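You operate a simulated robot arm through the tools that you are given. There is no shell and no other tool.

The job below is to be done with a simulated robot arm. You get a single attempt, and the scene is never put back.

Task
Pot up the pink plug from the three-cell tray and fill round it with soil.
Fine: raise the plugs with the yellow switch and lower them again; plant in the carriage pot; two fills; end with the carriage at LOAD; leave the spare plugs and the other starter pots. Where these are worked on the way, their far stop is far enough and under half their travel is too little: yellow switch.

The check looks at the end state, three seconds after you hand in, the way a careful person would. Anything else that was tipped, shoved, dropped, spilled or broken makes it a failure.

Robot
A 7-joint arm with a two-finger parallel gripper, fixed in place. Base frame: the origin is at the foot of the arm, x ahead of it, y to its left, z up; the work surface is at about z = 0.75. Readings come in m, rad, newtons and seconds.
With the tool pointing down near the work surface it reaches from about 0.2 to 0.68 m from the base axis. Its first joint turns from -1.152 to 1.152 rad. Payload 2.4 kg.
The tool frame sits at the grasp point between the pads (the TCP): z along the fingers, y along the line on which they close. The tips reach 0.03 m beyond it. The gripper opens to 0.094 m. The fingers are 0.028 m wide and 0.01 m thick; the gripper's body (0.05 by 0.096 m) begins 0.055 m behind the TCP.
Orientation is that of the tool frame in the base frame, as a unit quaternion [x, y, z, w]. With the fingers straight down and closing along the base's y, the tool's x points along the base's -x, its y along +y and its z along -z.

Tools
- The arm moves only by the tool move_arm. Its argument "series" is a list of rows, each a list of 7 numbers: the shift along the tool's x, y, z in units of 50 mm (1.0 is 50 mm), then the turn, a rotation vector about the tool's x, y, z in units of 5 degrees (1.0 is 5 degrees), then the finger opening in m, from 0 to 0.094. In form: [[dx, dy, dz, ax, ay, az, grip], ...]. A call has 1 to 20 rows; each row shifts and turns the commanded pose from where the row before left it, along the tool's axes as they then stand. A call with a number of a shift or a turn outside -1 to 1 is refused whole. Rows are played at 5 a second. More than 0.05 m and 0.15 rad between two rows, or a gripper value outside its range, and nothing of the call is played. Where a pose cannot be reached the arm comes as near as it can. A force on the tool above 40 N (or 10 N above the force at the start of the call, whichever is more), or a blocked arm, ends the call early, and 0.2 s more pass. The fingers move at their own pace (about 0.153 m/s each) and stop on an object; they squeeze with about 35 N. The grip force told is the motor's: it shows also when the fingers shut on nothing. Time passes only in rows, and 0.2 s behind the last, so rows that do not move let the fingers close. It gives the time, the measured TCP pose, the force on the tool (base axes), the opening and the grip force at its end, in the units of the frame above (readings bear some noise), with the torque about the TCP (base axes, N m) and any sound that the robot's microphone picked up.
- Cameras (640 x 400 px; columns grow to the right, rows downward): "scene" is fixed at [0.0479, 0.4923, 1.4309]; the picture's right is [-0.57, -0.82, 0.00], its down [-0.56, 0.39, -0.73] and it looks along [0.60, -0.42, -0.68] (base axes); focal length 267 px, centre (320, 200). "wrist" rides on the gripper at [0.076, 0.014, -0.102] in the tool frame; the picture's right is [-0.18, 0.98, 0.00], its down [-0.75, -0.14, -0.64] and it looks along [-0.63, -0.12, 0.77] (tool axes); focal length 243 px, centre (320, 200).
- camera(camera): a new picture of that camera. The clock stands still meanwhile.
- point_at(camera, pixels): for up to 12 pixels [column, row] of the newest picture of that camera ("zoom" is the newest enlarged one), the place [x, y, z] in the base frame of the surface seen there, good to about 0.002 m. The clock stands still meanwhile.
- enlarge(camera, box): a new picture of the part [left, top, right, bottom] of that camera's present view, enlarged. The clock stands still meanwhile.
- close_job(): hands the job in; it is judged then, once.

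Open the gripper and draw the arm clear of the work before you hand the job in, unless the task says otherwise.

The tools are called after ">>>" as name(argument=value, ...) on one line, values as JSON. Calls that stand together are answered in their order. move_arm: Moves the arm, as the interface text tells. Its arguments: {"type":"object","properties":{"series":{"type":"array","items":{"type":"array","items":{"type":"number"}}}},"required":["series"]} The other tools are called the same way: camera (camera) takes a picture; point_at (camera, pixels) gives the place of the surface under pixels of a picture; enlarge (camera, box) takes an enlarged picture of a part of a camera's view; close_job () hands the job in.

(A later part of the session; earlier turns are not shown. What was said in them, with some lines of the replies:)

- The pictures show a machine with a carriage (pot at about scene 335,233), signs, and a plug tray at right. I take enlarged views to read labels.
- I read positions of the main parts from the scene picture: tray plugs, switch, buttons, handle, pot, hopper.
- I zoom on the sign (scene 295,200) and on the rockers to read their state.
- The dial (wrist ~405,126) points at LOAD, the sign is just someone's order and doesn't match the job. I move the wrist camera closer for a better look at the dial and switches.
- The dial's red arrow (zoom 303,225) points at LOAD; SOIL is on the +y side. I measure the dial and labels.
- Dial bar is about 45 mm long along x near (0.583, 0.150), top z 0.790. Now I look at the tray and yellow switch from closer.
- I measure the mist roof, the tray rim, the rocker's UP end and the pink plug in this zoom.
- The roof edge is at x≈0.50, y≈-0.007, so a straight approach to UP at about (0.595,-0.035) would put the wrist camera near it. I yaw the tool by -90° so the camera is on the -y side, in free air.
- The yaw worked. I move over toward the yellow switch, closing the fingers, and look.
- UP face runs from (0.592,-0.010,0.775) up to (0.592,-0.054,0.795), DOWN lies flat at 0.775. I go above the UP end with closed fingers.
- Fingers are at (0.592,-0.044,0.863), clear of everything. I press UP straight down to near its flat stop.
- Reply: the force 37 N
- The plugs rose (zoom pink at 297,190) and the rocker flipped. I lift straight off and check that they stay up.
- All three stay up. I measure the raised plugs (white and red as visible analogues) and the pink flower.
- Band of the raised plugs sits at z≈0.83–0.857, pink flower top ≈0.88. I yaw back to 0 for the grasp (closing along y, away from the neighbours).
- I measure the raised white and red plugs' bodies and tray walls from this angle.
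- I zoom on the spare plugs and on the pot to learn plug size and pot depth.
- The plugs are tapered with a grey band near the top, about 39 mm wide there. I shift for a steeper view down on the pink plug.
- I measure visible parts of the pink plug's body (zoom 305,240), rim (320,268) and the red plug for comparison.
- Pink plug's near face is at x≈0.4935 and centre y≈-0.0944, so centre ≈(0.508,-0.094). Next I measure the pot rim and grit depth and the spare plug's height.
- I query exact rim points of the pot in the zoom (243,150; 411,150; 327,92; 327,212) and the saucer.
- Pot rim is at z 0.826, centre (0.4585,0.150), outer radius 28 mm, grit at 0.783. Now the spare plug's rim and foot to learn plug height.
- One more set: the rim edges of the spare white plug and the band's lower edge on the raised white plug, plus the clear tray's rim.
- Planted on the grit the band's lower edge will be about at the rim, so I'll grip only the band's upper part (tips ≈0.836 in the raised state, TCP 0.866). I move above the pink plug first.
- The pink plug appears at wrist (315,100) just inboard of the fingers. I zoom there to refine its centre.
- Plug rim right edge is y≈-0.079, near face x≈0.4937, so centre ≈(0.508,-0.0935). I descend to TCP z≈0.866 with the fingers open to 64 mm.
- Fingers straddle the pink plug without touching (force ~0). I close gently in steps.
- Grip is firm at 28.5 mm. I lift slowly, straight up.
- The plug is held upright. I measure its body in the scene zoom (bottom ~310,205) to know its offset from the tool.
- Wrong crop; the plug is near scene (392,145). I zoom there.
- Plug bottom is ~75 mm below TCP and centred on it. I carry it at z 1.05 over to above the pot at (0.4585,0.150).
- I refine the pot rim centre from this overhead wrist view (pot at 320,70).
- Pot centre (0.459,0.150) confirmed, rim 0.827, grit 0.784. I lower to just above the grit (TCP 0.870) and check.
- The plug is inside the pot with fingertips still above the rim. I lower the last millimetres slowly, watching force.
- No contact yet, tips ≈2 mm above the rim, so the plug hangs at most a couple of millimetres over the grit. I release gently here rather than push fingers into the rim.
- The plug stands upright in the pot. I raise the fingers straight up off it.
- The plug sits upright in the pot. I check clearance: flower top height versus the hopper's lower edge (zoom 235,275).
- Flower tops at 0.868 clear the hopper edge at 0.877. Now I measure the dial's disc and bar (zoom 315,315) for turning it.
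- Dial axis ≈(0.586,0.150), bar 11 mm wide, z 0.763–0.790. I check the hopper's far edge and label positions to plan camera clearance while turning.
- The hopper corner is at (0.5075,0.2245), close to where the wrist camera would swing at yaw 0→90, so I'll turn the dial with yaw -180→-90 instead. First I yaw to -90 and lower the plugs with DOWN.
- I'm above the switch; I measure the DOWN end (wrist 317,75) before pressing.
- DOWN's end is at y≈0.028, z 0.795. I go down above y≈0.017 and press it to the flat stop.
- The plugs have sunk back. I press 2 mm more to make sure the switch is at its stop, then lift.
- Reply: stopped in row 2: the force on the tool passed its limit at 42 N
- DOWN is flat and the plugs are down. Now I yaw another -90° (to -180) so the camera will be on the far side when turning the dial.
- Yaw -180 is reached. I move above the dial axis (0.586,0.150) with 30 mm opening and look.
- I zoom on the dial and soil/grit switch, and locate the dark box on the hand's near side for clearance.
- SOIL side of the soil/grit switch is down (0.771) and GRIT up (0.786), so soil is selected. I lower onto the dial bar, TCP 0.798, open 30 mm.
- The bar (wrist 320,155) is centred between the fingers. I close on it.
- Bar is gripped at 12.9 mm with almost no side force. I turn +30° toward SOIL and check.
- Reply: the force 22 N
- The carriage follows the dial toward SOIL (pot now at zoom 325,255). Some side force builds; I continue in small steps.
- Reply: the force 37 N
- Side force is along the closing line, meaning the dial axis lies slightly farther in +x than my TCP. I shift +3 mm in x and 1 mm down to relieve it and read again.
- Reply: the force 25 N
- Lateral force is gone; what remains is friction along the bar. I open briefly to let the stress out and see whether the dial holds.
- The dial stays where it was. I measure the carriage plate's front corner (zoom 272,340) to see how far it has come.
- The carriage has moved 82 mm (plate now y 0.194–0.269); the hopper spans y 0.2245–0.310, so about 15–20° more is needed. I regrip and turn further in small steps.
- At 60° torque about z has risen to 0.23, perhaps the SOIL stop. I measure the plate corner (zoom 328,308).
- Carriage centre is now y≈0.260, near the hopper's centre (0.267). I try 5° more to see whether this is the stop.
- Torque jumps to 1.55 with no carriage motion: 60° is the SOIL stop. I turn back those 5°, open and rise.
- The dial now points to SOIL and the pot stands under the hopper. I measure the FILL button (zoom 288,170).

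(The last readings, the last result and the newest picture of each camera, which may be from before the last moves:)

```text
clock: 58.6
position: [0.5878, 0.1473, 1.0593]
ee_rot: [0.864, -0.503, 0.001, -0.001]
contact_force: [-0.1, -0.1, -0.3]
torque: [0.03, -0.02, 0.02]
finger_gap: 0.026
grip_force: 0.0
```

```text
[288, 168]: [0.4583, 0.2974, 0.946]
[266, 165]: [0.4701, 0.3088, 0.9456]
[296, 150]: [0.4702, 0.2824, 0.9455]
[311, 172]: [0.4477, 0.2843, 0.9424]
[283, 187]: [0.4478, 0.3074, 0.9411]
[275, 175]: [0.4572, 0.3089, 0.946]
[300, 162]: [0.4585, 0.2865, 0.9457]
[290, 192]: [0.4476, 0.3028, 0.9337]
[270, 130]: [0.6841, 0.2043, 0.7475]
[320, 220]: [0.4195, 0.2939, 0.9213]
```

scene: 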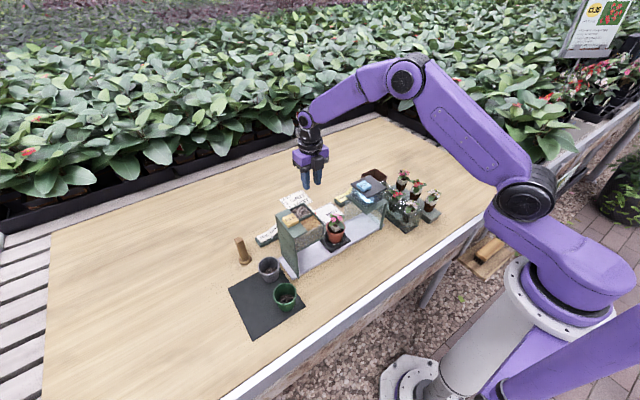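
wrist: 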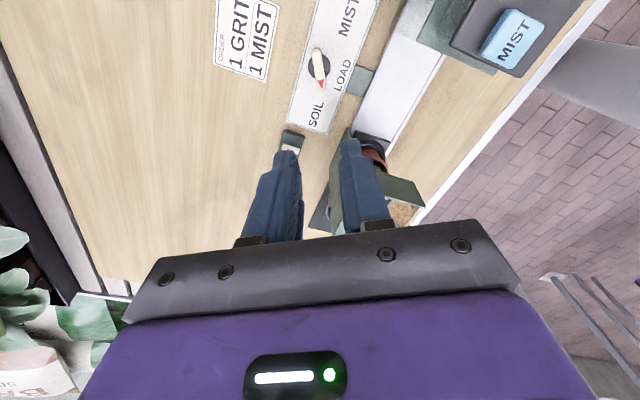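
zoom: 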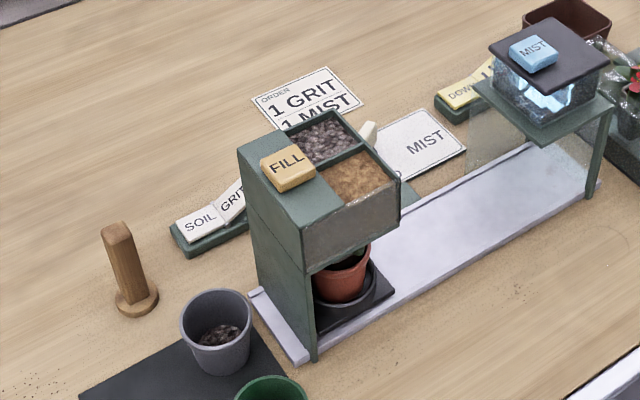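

Button top centre is (0.459,0.296,0.946). I close the fingers and move above it.

>>> move_arm(series=[[-0.764, 0.161, 0, 0, 0, 0, 0.0], [-0.764, 0.161, 0, 0, 0, 0, 0.0], [-0.764, 0.161, 0, 0, 0, 0, 0.0], [-0.764, 0.161, 0, 0, 0, 0, 0.0], [-0.766, 0.161, 0, 0, 0, 0, 0.0], [0, 0, 0, 0, 0, 0, 0.0]])

>>> move_arm(series=[[0, 0, 0.7, 0, 0, 0, 0.0], [0, 0, 0.5, 0, 0, 0, 0.0], [0, 0, 0, 0, 0, 0, 0.0]])

>>> camera(camera="wrist")

>>> enlarge(camera="scene", box=[230, 170, 370, 290])

```text
clock: 60.0
position: [0.4579, 0.2942, 1.0586]
ee_rot: [0.865, -0.502, -0.001, 0.0]
contact_force: [-0.7, -1.5, 0.3]
torque: [-0.04, -0.01, 0.02]
finger_gap: 0.0001
grip_force: 33.0
```

```text
clock: 60.8
position: [0.4583, 0.2952, 0.9978]
ee_rot: [0.865, -0.502, 0.001, 0.0]
contact_force: [0.6, 0.0, -0.5]
torque: [-0.04, 0.0, 0.03]
finger_gap: 0.0003
grip_force: 32.5
```

```text
taken
```

wrist: 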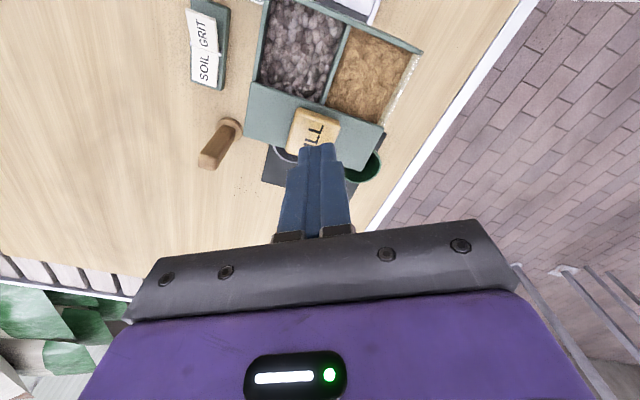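

```text
3.33 times, centred on (300, 230) of scene
```

zoom: 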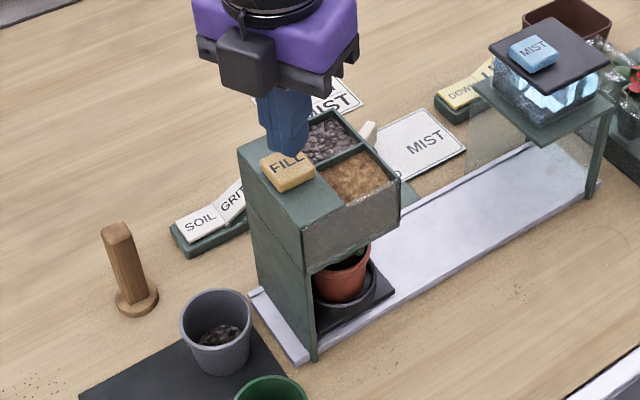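

Fingers are right over FILL. I press to 8 mm below its top and read the force and any sound.

>>> move_arm(series=[[0, 0, 0.4, 0, 0, 0, 0.0], [0, 0, 0.1, 0, 0, 0, 0.0], [0, 0, 0.1, 0, 0, 0, 0.0]])

```text
clock: 61.6
position: [0.4596, 0.2963, 0.9693]
ee_rot: [0.865, -0.502, 0.001, -0.002]
contact_force: [-0.7, -0.2, 7.1]
torque: [0.06, 0.02, -0.01]
finger_gap: 0.0
grip_force: 33.5
heard: click
```

A click was heard: one press registered. I release upward and look at the pot.

>>> move_arm(series=[[0, 0, -0.3, 0, 0, 0, 0.0], [0, 0, -0.5, 0, 0, 0, 0.0], [0, 0, 0, 0, 0, 0, 0.0], [0, 0, 0, 0, 0, 0, 0.0]])

>>> enlarge(camera="scene", box=[285, 195, 345, 265])

```text
clock: 62.6
position: [0.459, 0.2947, 1.009]
ee_rot: [0.865, -0.503, 0.0, 0.0]
contact_force: [0.5, 0.1, 0.2]
torque: [0.02, 0.02, 0.0]
finger_gap: 0.0001
grip_force: 32.9
```

```text
5.71 times, centred on (315, 230) of scene
```

zoom: 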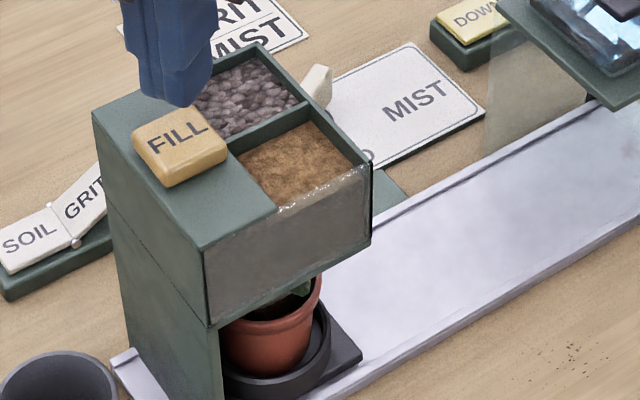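

I zoom tighter on the gap between hopper and pot to see any soil.

>>> enlarge(camera="scene", box=[300, 235, 330, 260])

>>> enlarge(camera="wrist", box=[180, 0, 440, 180])

```text
16.00 times, centred on (315, 248) of scene
```

zoom: 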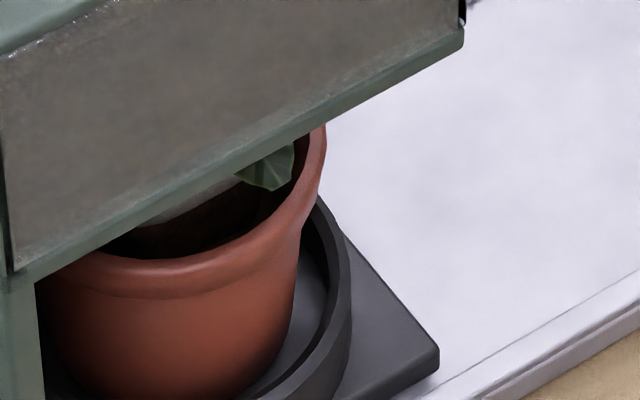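

```text
2.22 times, centred on (310, 90) of wrist
```

zoom: 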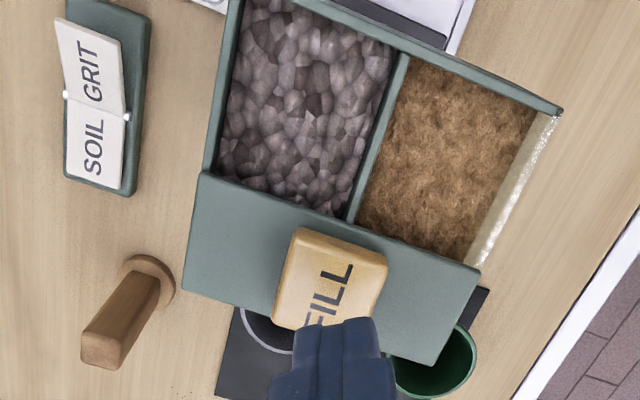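

I retake the scene crop to measure the surface level inside the pot.

>>> enlarge(camera="scene", box=[300, 235, 330, 260])

>>> point_at(camera="zoom", pixels=[[200, 235], [240, 220], [170, 240], [150, 250], [265, 205], [285, 190], [220, 205], [140, 240], [250, 190], [300, 160]])

```text
16.00 times, centred on (315, 248) of scene
```

zoom: 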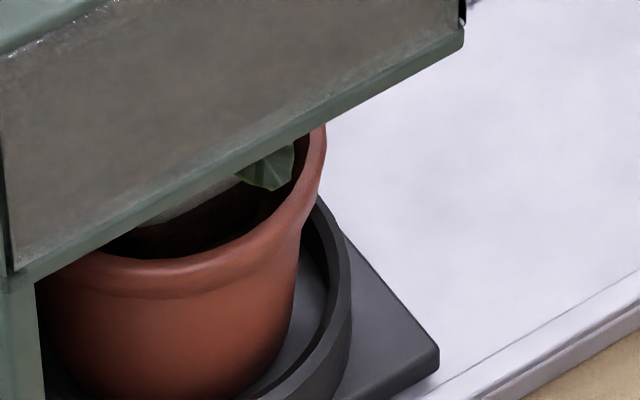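

```text
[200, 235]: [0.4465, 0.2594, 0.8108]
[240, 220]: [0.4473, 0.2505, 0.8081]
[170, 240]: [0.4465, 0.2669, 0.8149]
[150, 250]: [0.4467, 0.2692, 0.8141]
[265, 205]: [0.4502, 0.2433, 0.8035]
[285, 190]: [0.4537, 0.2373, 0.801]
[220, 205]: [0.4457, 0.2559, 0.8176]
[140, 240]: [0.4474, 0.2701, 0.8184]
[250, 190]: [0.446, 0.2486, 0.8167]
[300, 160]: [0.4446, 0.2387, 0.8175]
```

Level is not conclusive yet. I wait a second for any soil to settle and zoom again before the second press.

>>> move_arm(series=[[0, 0, 0, 0, 0, 0, 0.0], [0, 0, 0, 0, 0, 0, 0.0], [0, 0, 0, 0, 0, 0, 0.0], [0, 0, 0, 0, 0, 0, 0.0], [0, 0, 0, 0, 0, 0, 0.0], [0, 0, 0, 0, 0, 0, 0.0]])

>>> enlarge(camera="scene", box=[302, 240, 322, 255])

```text
clock: 64.0
position: [0.4599, 0.2954, 1.0087]
ee_rot: [0.865, -0.501, 0.0, 0.001]
contact_force: [0.3, 0.3, -0.3]
torque: [0.02, 0.03, 0.0]
finger_gap: 0.0
grip_force: 33.2
```

```text
16.00 times, centred on (312, 248) of scene
```

zoom: 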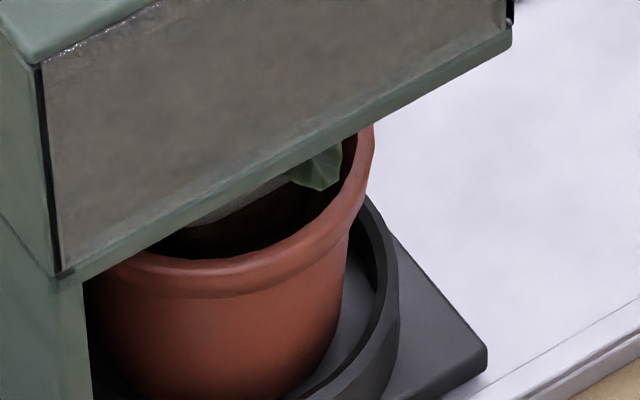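

I probe the darkest band just inside the near rim.

>>> point_at(camera="zoom", pixels=[[180, 252], [220, 252], [250, 246], [275, 235], [295, 222], [315, 208], [330, 192], [343, 170], [350, 150], [240, 230], [280, 210], [200, 235]])

```text
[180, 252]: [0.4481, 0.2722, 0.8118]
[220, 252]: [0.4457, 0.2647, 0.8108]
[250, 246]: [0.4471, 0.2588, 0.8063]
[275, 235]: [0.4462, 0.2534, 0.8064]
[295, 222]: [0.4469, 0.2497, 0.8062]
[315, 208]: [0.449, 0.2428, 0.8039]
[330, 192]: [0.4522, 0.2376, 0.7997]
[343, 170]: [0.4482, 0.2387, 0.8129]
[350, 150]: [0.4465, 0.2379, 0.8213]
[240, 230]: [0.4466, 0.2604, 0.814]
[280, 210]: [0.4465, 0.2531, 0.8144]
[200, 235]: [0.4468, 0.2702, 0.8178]
```

Only the plug face down to z≈0.806 is visible, so the soil is below that. I make the second press.

>>> move_arm(series=[[0, 0, 0.4, 0, 0, 0, 0.0], [0, 0, 0.2, 0, 0, 0, 0.0], [0, 0, 0.1, 0, 0, 0, 0.0], [0, 0, 0.1, 0, 0, 0, 0.0]])

```text
clock: 65.0
position: [0.4586, 0.2953, 0.9681]
ee_rot: [0.865, -0.502, 0.001, 0.0]
contact_force: [-3.1, 1.0, 7.0]
torque: [0.0, 0.12, 0.01]
finger_gap: 0.0001
grip_force: 32.7
heard: click
```

Second click heard. I release upward and look at the pot again.

>>> move_arm(series=[[0, 0, -0.3, 0, 0, 0, 0.0], [0, 0, -0.8, 0, 0, 0, 0.0], [0, 0, -0.7, 0, 0, 0, 0.0], [0, 0, 0, 0, 0, 0, 0.0], [0, 0, 0, 0, 0, 0, 0.0], [0, 0, 0, 0, 0, 0, 0.0]])

>>> enlarge(camera="scene", box=[302, 240, 322, 255])

>>> point_at(camera="zoom", pixels=[[180, 252], [220, 252], [250, 246], [275, 235], [295, 222], [315, 208], [330, 192], [343, 170], [240, 230], [280, 210]])

```text
clock: 66.4
position: [0.458, 0.2953, 1.0561]
ee_rot: [0.865, -0.502, -0.001, 0.0]
contact_force: [-0.6, -0.2, 0.7]
torque: [-0.02, -0.01, 0.01]
finger_gap: 0.0001
grip_force: 33.1
```

```text
16.00 times, centred on (312, 248) of scene
```

zoom: 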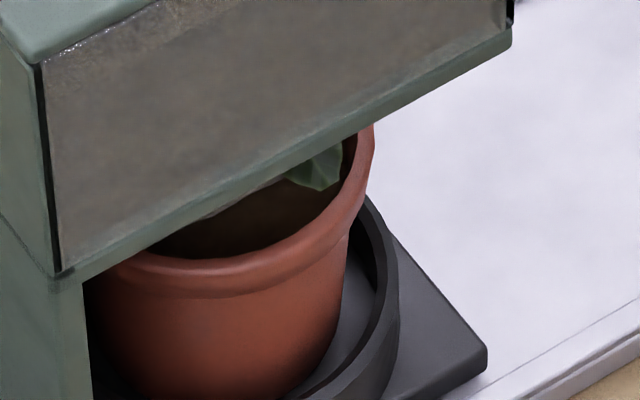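

```text
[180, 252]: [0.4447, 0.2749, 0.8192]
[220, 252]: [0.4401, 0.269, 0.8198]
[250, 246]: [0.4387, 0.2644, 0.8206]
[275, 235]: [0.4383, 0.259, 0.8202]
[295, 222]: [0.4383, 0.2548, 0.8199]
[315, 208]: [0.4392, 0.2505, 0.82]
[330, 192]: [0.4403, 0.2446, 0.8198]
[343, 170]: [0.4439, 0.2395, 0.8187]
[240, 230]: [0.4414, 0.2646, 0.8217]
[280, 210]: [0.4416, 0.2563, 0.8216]
```

Soil now lies flat at z≈0.820, just under the rim: two fills are in. I return over the dial, opening to 30 mm.

>>> move_arm(series=[[0.764, -0.161, 0, 0, 0, 0, 0.03], [0.764, -0.161, 0, 0, 0, 0, 0.03], [0.764, -0.161, 0, 0, 0, 0, 0.03], [0.764, -0.161, 0, 0, 0, 0, 0.03], [0.766, -0.161, 0, 0, 0, 0, 0.03], [0, 0, 0.9, 0, 0, 0, 0.03], [0, 0, 0.9, 0, 0, 0, 0.03], [0, 0, 0, 0, 0, 0, 0.03]])

>>> camera(camera="wrist")

>>> enlarge(camera="wrist", box=[240, 60, 400, 200])

```text
clock: 68.2
position: [0.5886, 0.1489, 0.9654]
ee_rot: [0.865, -0.503, 0.0, 0.0]
contact_force: [-0.3, -0.1, -0.3]
torque: [-0.01, -0.02, 0.02]
finger_gap: 0.0301
grip_force: 0.1
```

```text
taken
```

wrist: 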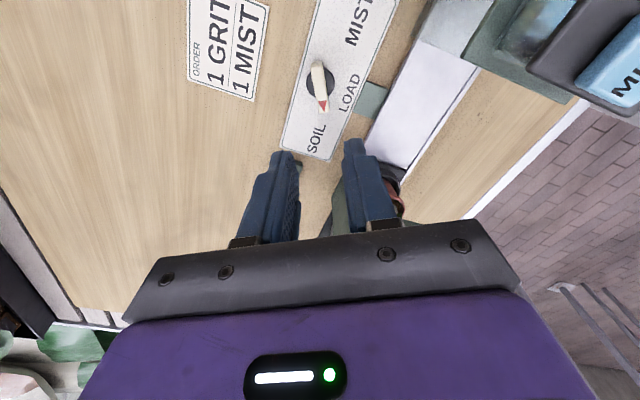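

```text
2.86 times, centred on (320, 130) of wrist
```

zoom: 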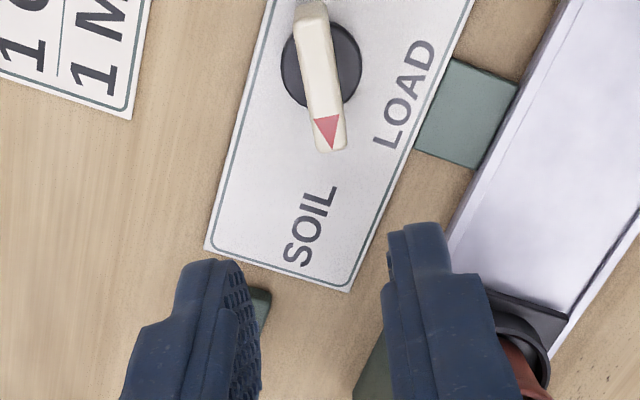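

The dial points at SOIL (zoom 330,130). I measure bar ends and disc to pin the axis before regripping.

>>> point_at(camera="zoom", pixels=[[310, 20], [331, 145], [320, 80], [308, 80], [333, 75], [285, 70], [358, 60], [315, 145], [344, 138], [350, 85], [295, 45]])

```text
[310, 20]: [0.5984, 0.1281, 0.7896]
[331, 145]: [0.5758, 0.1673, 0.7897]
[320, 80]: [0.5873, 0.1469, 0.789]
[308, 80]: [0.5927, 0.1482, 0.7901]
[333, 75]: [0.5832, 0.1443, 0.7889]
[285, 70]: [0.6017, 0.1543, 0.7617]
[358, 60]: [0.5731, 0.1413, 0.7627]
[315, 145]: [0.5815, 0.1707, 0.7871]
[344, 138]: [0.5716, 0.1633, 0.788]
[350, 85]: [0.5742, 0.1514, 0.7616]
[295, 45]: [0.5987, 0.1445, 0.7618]
```

Axis ≈(0.588,0.149), bar at exactly 60°. I descend around the bar and close on it.

>>> move_arm(series=[[0, 0, 0.8, 0, 0, 0, 0.03], [0, 0, 0.8, 0, 0, 0, 0.03], [0, 0, 0.8, 0, 0, 0, 0.03], [0, 0, 0.6, 0, 0, 0, 0.03], [0, 0, 0.4, 0, 0, 0, 0.03], [0, 0, 0, 0, 0, 0, 0.03]])

>>> camera(camera="wrist")

```text
clock: 69.6
position: [0.5887, 0.1486, 0.7966]
ee_rot: [0.865, -0.503, 0.001, -0.001]
contact_force: [-0.5, 0.5, 0.1]
torque: [0.02, -0.03, 0.0]
finger_gap: 0.0298
grip_force: 0.1
```

```text
taken
```

wrist: 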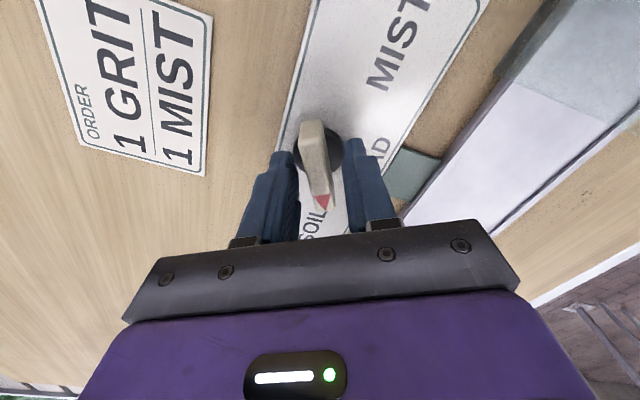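

The bar is between the fingers. I close, then turn back 45° toward LOAD.

>>> move_arm(series=[[0, 0, 0, 0, 0, 0, 0.02], [0, 0, 0, 0, 0, 0, 0.014], [0, 0, 0, 0, 0, 0, 0.01], [0, 0, 0, 0, 0, 0, 0.006], [0, 0, 0, 0, 0, 0, 0.006]])

>>> move_arm(series=[[0, 0, 0, 0, 0, -1, 0.006], [0, 0, 0, 0, 0, -1, 0.006], [0, 0, 0, 0, 0, -1, 0.006], [0, 0, 0, 0, 0, -1, 0.006], [0, 0, 0, 0, 0, -1, 0.006], [0, 0, 0, 0, 0, -1, 0.006], [0, 0, 0, 0, 0, 0, 0.006]])

>>> enlarge(camera="scene", box=[270, 180, 370, 280])

```text
clock: 70.8
position: [0.5887, 0.1493, 0.7968]
ee_rot: [0.865, -0.502, 0.002, -0.001]
contact_force: [10.8, 5.4, -5.9]
torque: [-0.26, 0.13, 0.48]
finger_gap: 0.0128
grip_force: 45.3
```

```text
clock: 72.4
position: [0.5875, 0.15, 0.7984]
ee_rot: [0.965, -0.261, 0.001, 0.001]
contact_force: [12.0, 6.9, -6.6]
torque: [0.27, -0.01, 0.03]
finger_gap: 0.0125
grip_force: 44.8
```

```text
4.00 times, centred on (320, 230) of scene
```

zoom: 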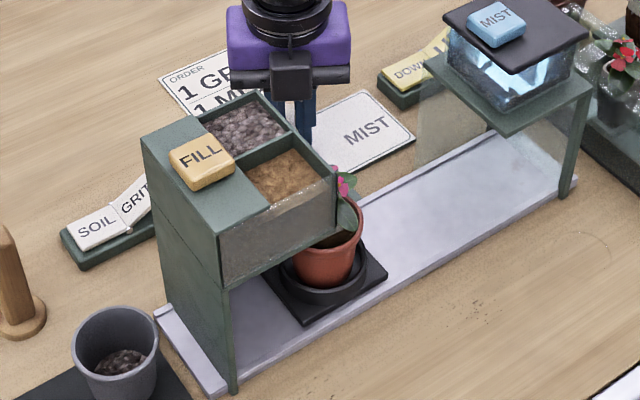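

Carriage is halfway back and forces are modest. I turn the remaining 30°.

>>> move_arm(series=[[0, 0, 0, 0, 0, -1, 0.006], [0, 0, 0, 0, 0, -1, 0.006], [0, 0, 0, 0, 0, -1, 0.006], [0, 0, 0, 0, 0, -1, 0.006], [0, 0, 0, 0, 0, -1, 0.006], [0, 0, 0, 0, 0, -1, 0.006], [0, 0, 0, 0, 0, 0, 0.006]])

>>> enlarge(camera="scene", box=[270, 180, 370, 280])

>>> camera(camera="wrist")

```text
clock: 74.0
position: [0.5895, 0.151, 0.799]
ee_rot: [1.0, -0.002, -0.001, 0.0]
contact_force: [10.2, 6.6, -14.6]
torque: [0.21, -0.32, 0.03]
finger_gap: 0.0128
grip_force: 45.1
```

```text
4.00 times, centred on (320, 230) of scene
```

zoom: 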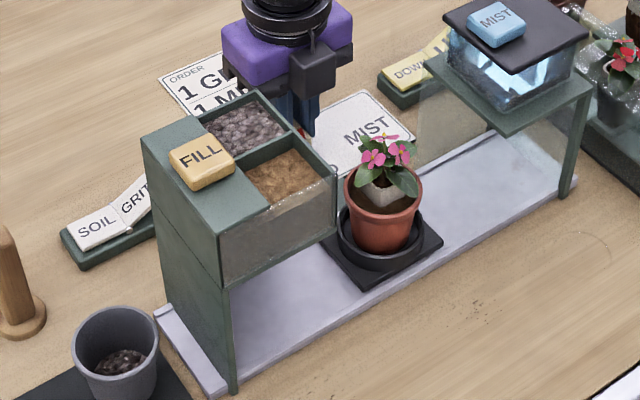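

```text
taken
```

wrist: 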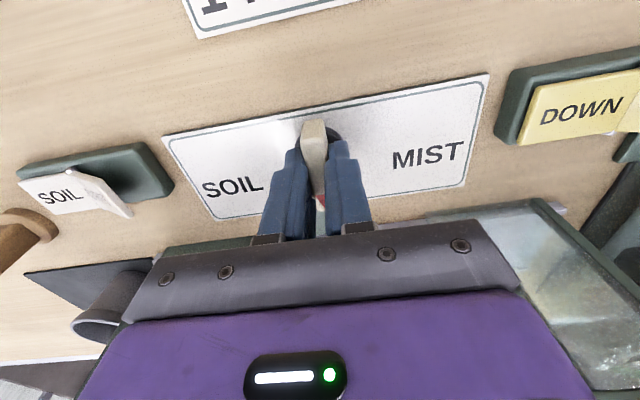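

The carriage is back near LOAD. I measure plate corners and pot rim against the original (corner y 0.188, rim centre y 0.150).

>>> enlarge(camera="scene", box=[310, 210, 360, 255])

>>> point_at(camera="zoom", pixels=[[285, 370], [327, 215], [243, 155], [410, 155], [265, 195], [390, 195], [320, 285], [320, 315], [285, 366], [458, 270], [327, 200], [300, 180]])

```text
8.89 times, centred on (335, 232) of scene
```

zoom: 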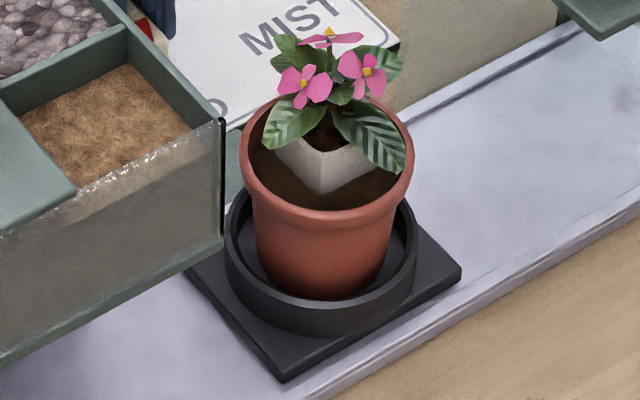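

```text
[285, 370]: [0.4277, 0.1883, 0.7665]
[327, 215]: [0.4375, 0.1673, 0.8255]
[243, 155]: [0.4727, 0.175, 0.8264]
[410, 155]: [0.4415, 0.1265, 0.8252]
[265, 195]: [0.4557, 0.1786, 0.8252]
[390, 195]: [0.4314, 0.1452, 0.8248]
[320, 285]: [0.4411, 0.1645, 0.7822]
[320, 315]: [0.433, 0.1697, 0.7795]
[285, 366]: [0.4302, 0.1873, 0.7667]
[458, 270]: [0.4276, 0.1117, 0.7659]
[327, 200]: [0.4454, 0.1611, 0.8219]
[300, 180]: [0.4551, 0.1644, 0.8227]
```

The plate and rim are exactly where they started (corner 0.4277,0.1883). I open and rise straight off the dial.

>>> move_arm(series=[[0, 0, 0, 0, 0, 0, 0.018], [0, 0, 0, 0, 0, 0, 0.026], [0, 0, 0, 0, 0, 0, 0.03], [0, 0, -0.4, 0, 0, 0, 0.03], [0, 0, -0.8, 0, 0, 0, 0.03], [0, 0, -1, 0, 0, 0, 0.03], [0, 0, -1, 0, 0, 0, 0.03], [0, 0, -1, 0, 0, 0, 0.03], [0, 0, -1, 0, 0, 0, 0.03], [0, 0, 0, 0, 0, 0, 0.03]])

>>> camera(camera="wrist")

>>> enlarge(camera="scene", box=[230, 150, 450, 310])

```text
clock: 76.2
position: [0.5857, 0.1513, 1.0577]
ee_rot: [1.0, -0.002, 0.0, 0.001]
contact_force: [-0.1, -0.1, -0.2]
torque: [-0.01, -0.01, 0.01]
finger_gap: 0.0301
grip_force: 0.0
```

```text
taken
```

wrist: 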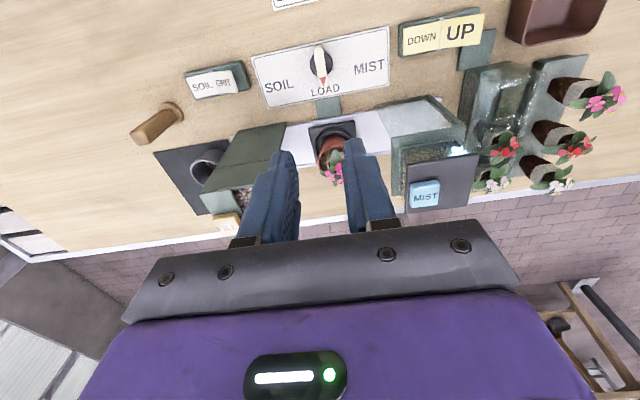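

```text
2.50 times, centred on (340, 230) of scene
```

zoom: 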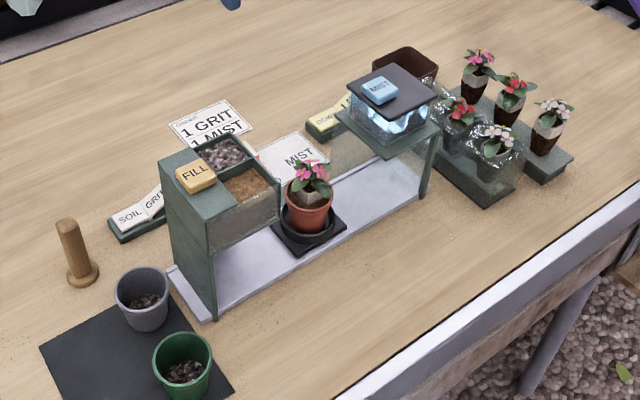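

All looks in order. I zoom on the dial and yellow switch once more to confirm LOAD and DOWN.

>>> enlarge(camera="wrist", box=[240, 0, 620, 200])

>>> enlarge(camera="scene", box=[300, 195, 370, 255])

```text
1.68 times, centred on (430, 100) of wrist
```

zoom: 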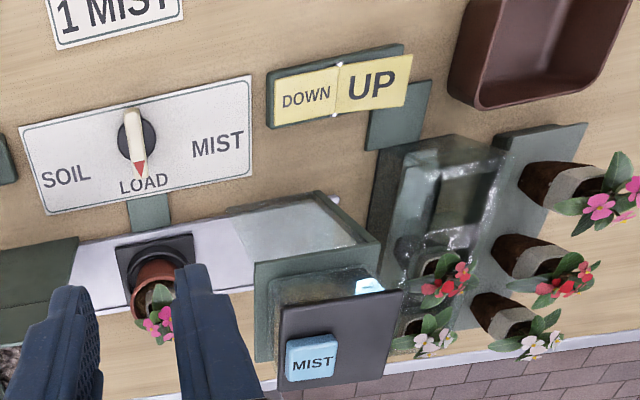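

```text
6.67 times, centred on (335, 225) of scene
```

zoom: 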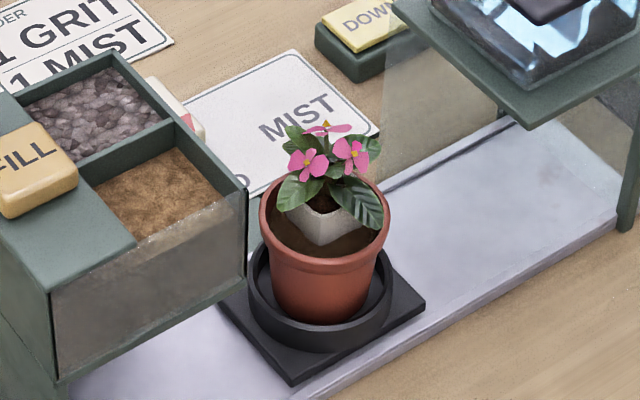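

Dial at LOAD, DOWN pressed, plant upright in soil, spares untouched. I open the gripper and draw the arm up and clear.

>>> move_arm(series=[[0, 0, -0.9, 0, 0, 0, 0.094], [0, 0, -0.9, 0, 0, 0, 0.094], [-0.5, 0.5, -0.6, 0, 0, 0, 0.094], [-0.5, 0.5, -0.4, 0, 0, 0, 0.094], [-0.5, 0.5, 0, 0, 0, 0, 0.094], [0, 0, 0, 0, 0, 0, 0.094]])

>>> camera(camera="scene")

```text
clock: 77.6
position: [0.5142, 0.0764, 1.1991]
ee_rot: [1.0, -0.003, -0.001, 0.0]
contact_force: [-0.2, -0.2, -0.3]
torque: [-0.01, 0.01, 0.03]
finger_gap: 0.0939
grip_force: 0.1
```

```text
taken
```

scene: 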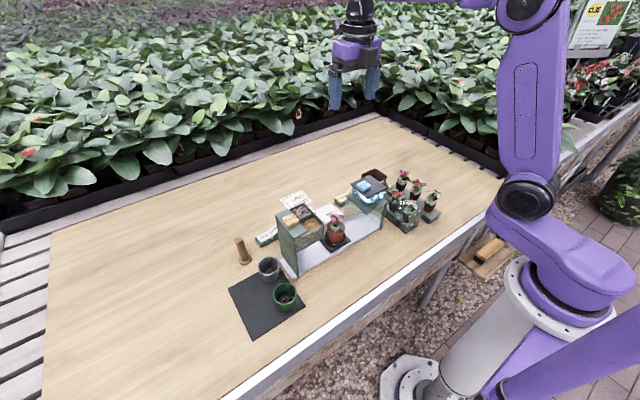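

The arm is clear at z≈1.2 with the gripper open. The pot (scene 335,230) is at LOAD with the pink plug in soil and everything else in place, so I hand in.

>>> close_job()

```text
The job is handed in.
```

The pink plug from the three-cell tray is potted up in the carriage pot with two fills of soil around it, and the carriage is back at LOAD. The job is handed in; I haven't seen the result of the check.

- **Yellow switch:** I pressed UP to raise the plugs, took the pink one, then pressed DOWN to its stop. The red and white plugs are back down in the tray.
- **Filling:** the selector was already on SOIL, so I left it. I pressed FILL twice and heard one click each time. The soil now sits just below the pot rim, and the plug stands upright.
- **Carriage:** I turned the dial to SOIL for the fills and back to LOAD. The pot and carriage plate measure the same position as at the start.
- **Left alone:** I didn't touch the spare plugs, the grey and green pots, or the MIST button. I ignored the "1 GRIT / 1 MIST" order card because it didn't match your instructions.

I saw nothing spilled, tipped or moved out of place in the final pictures. The gripper is open and the arm is raised clear of the bench.
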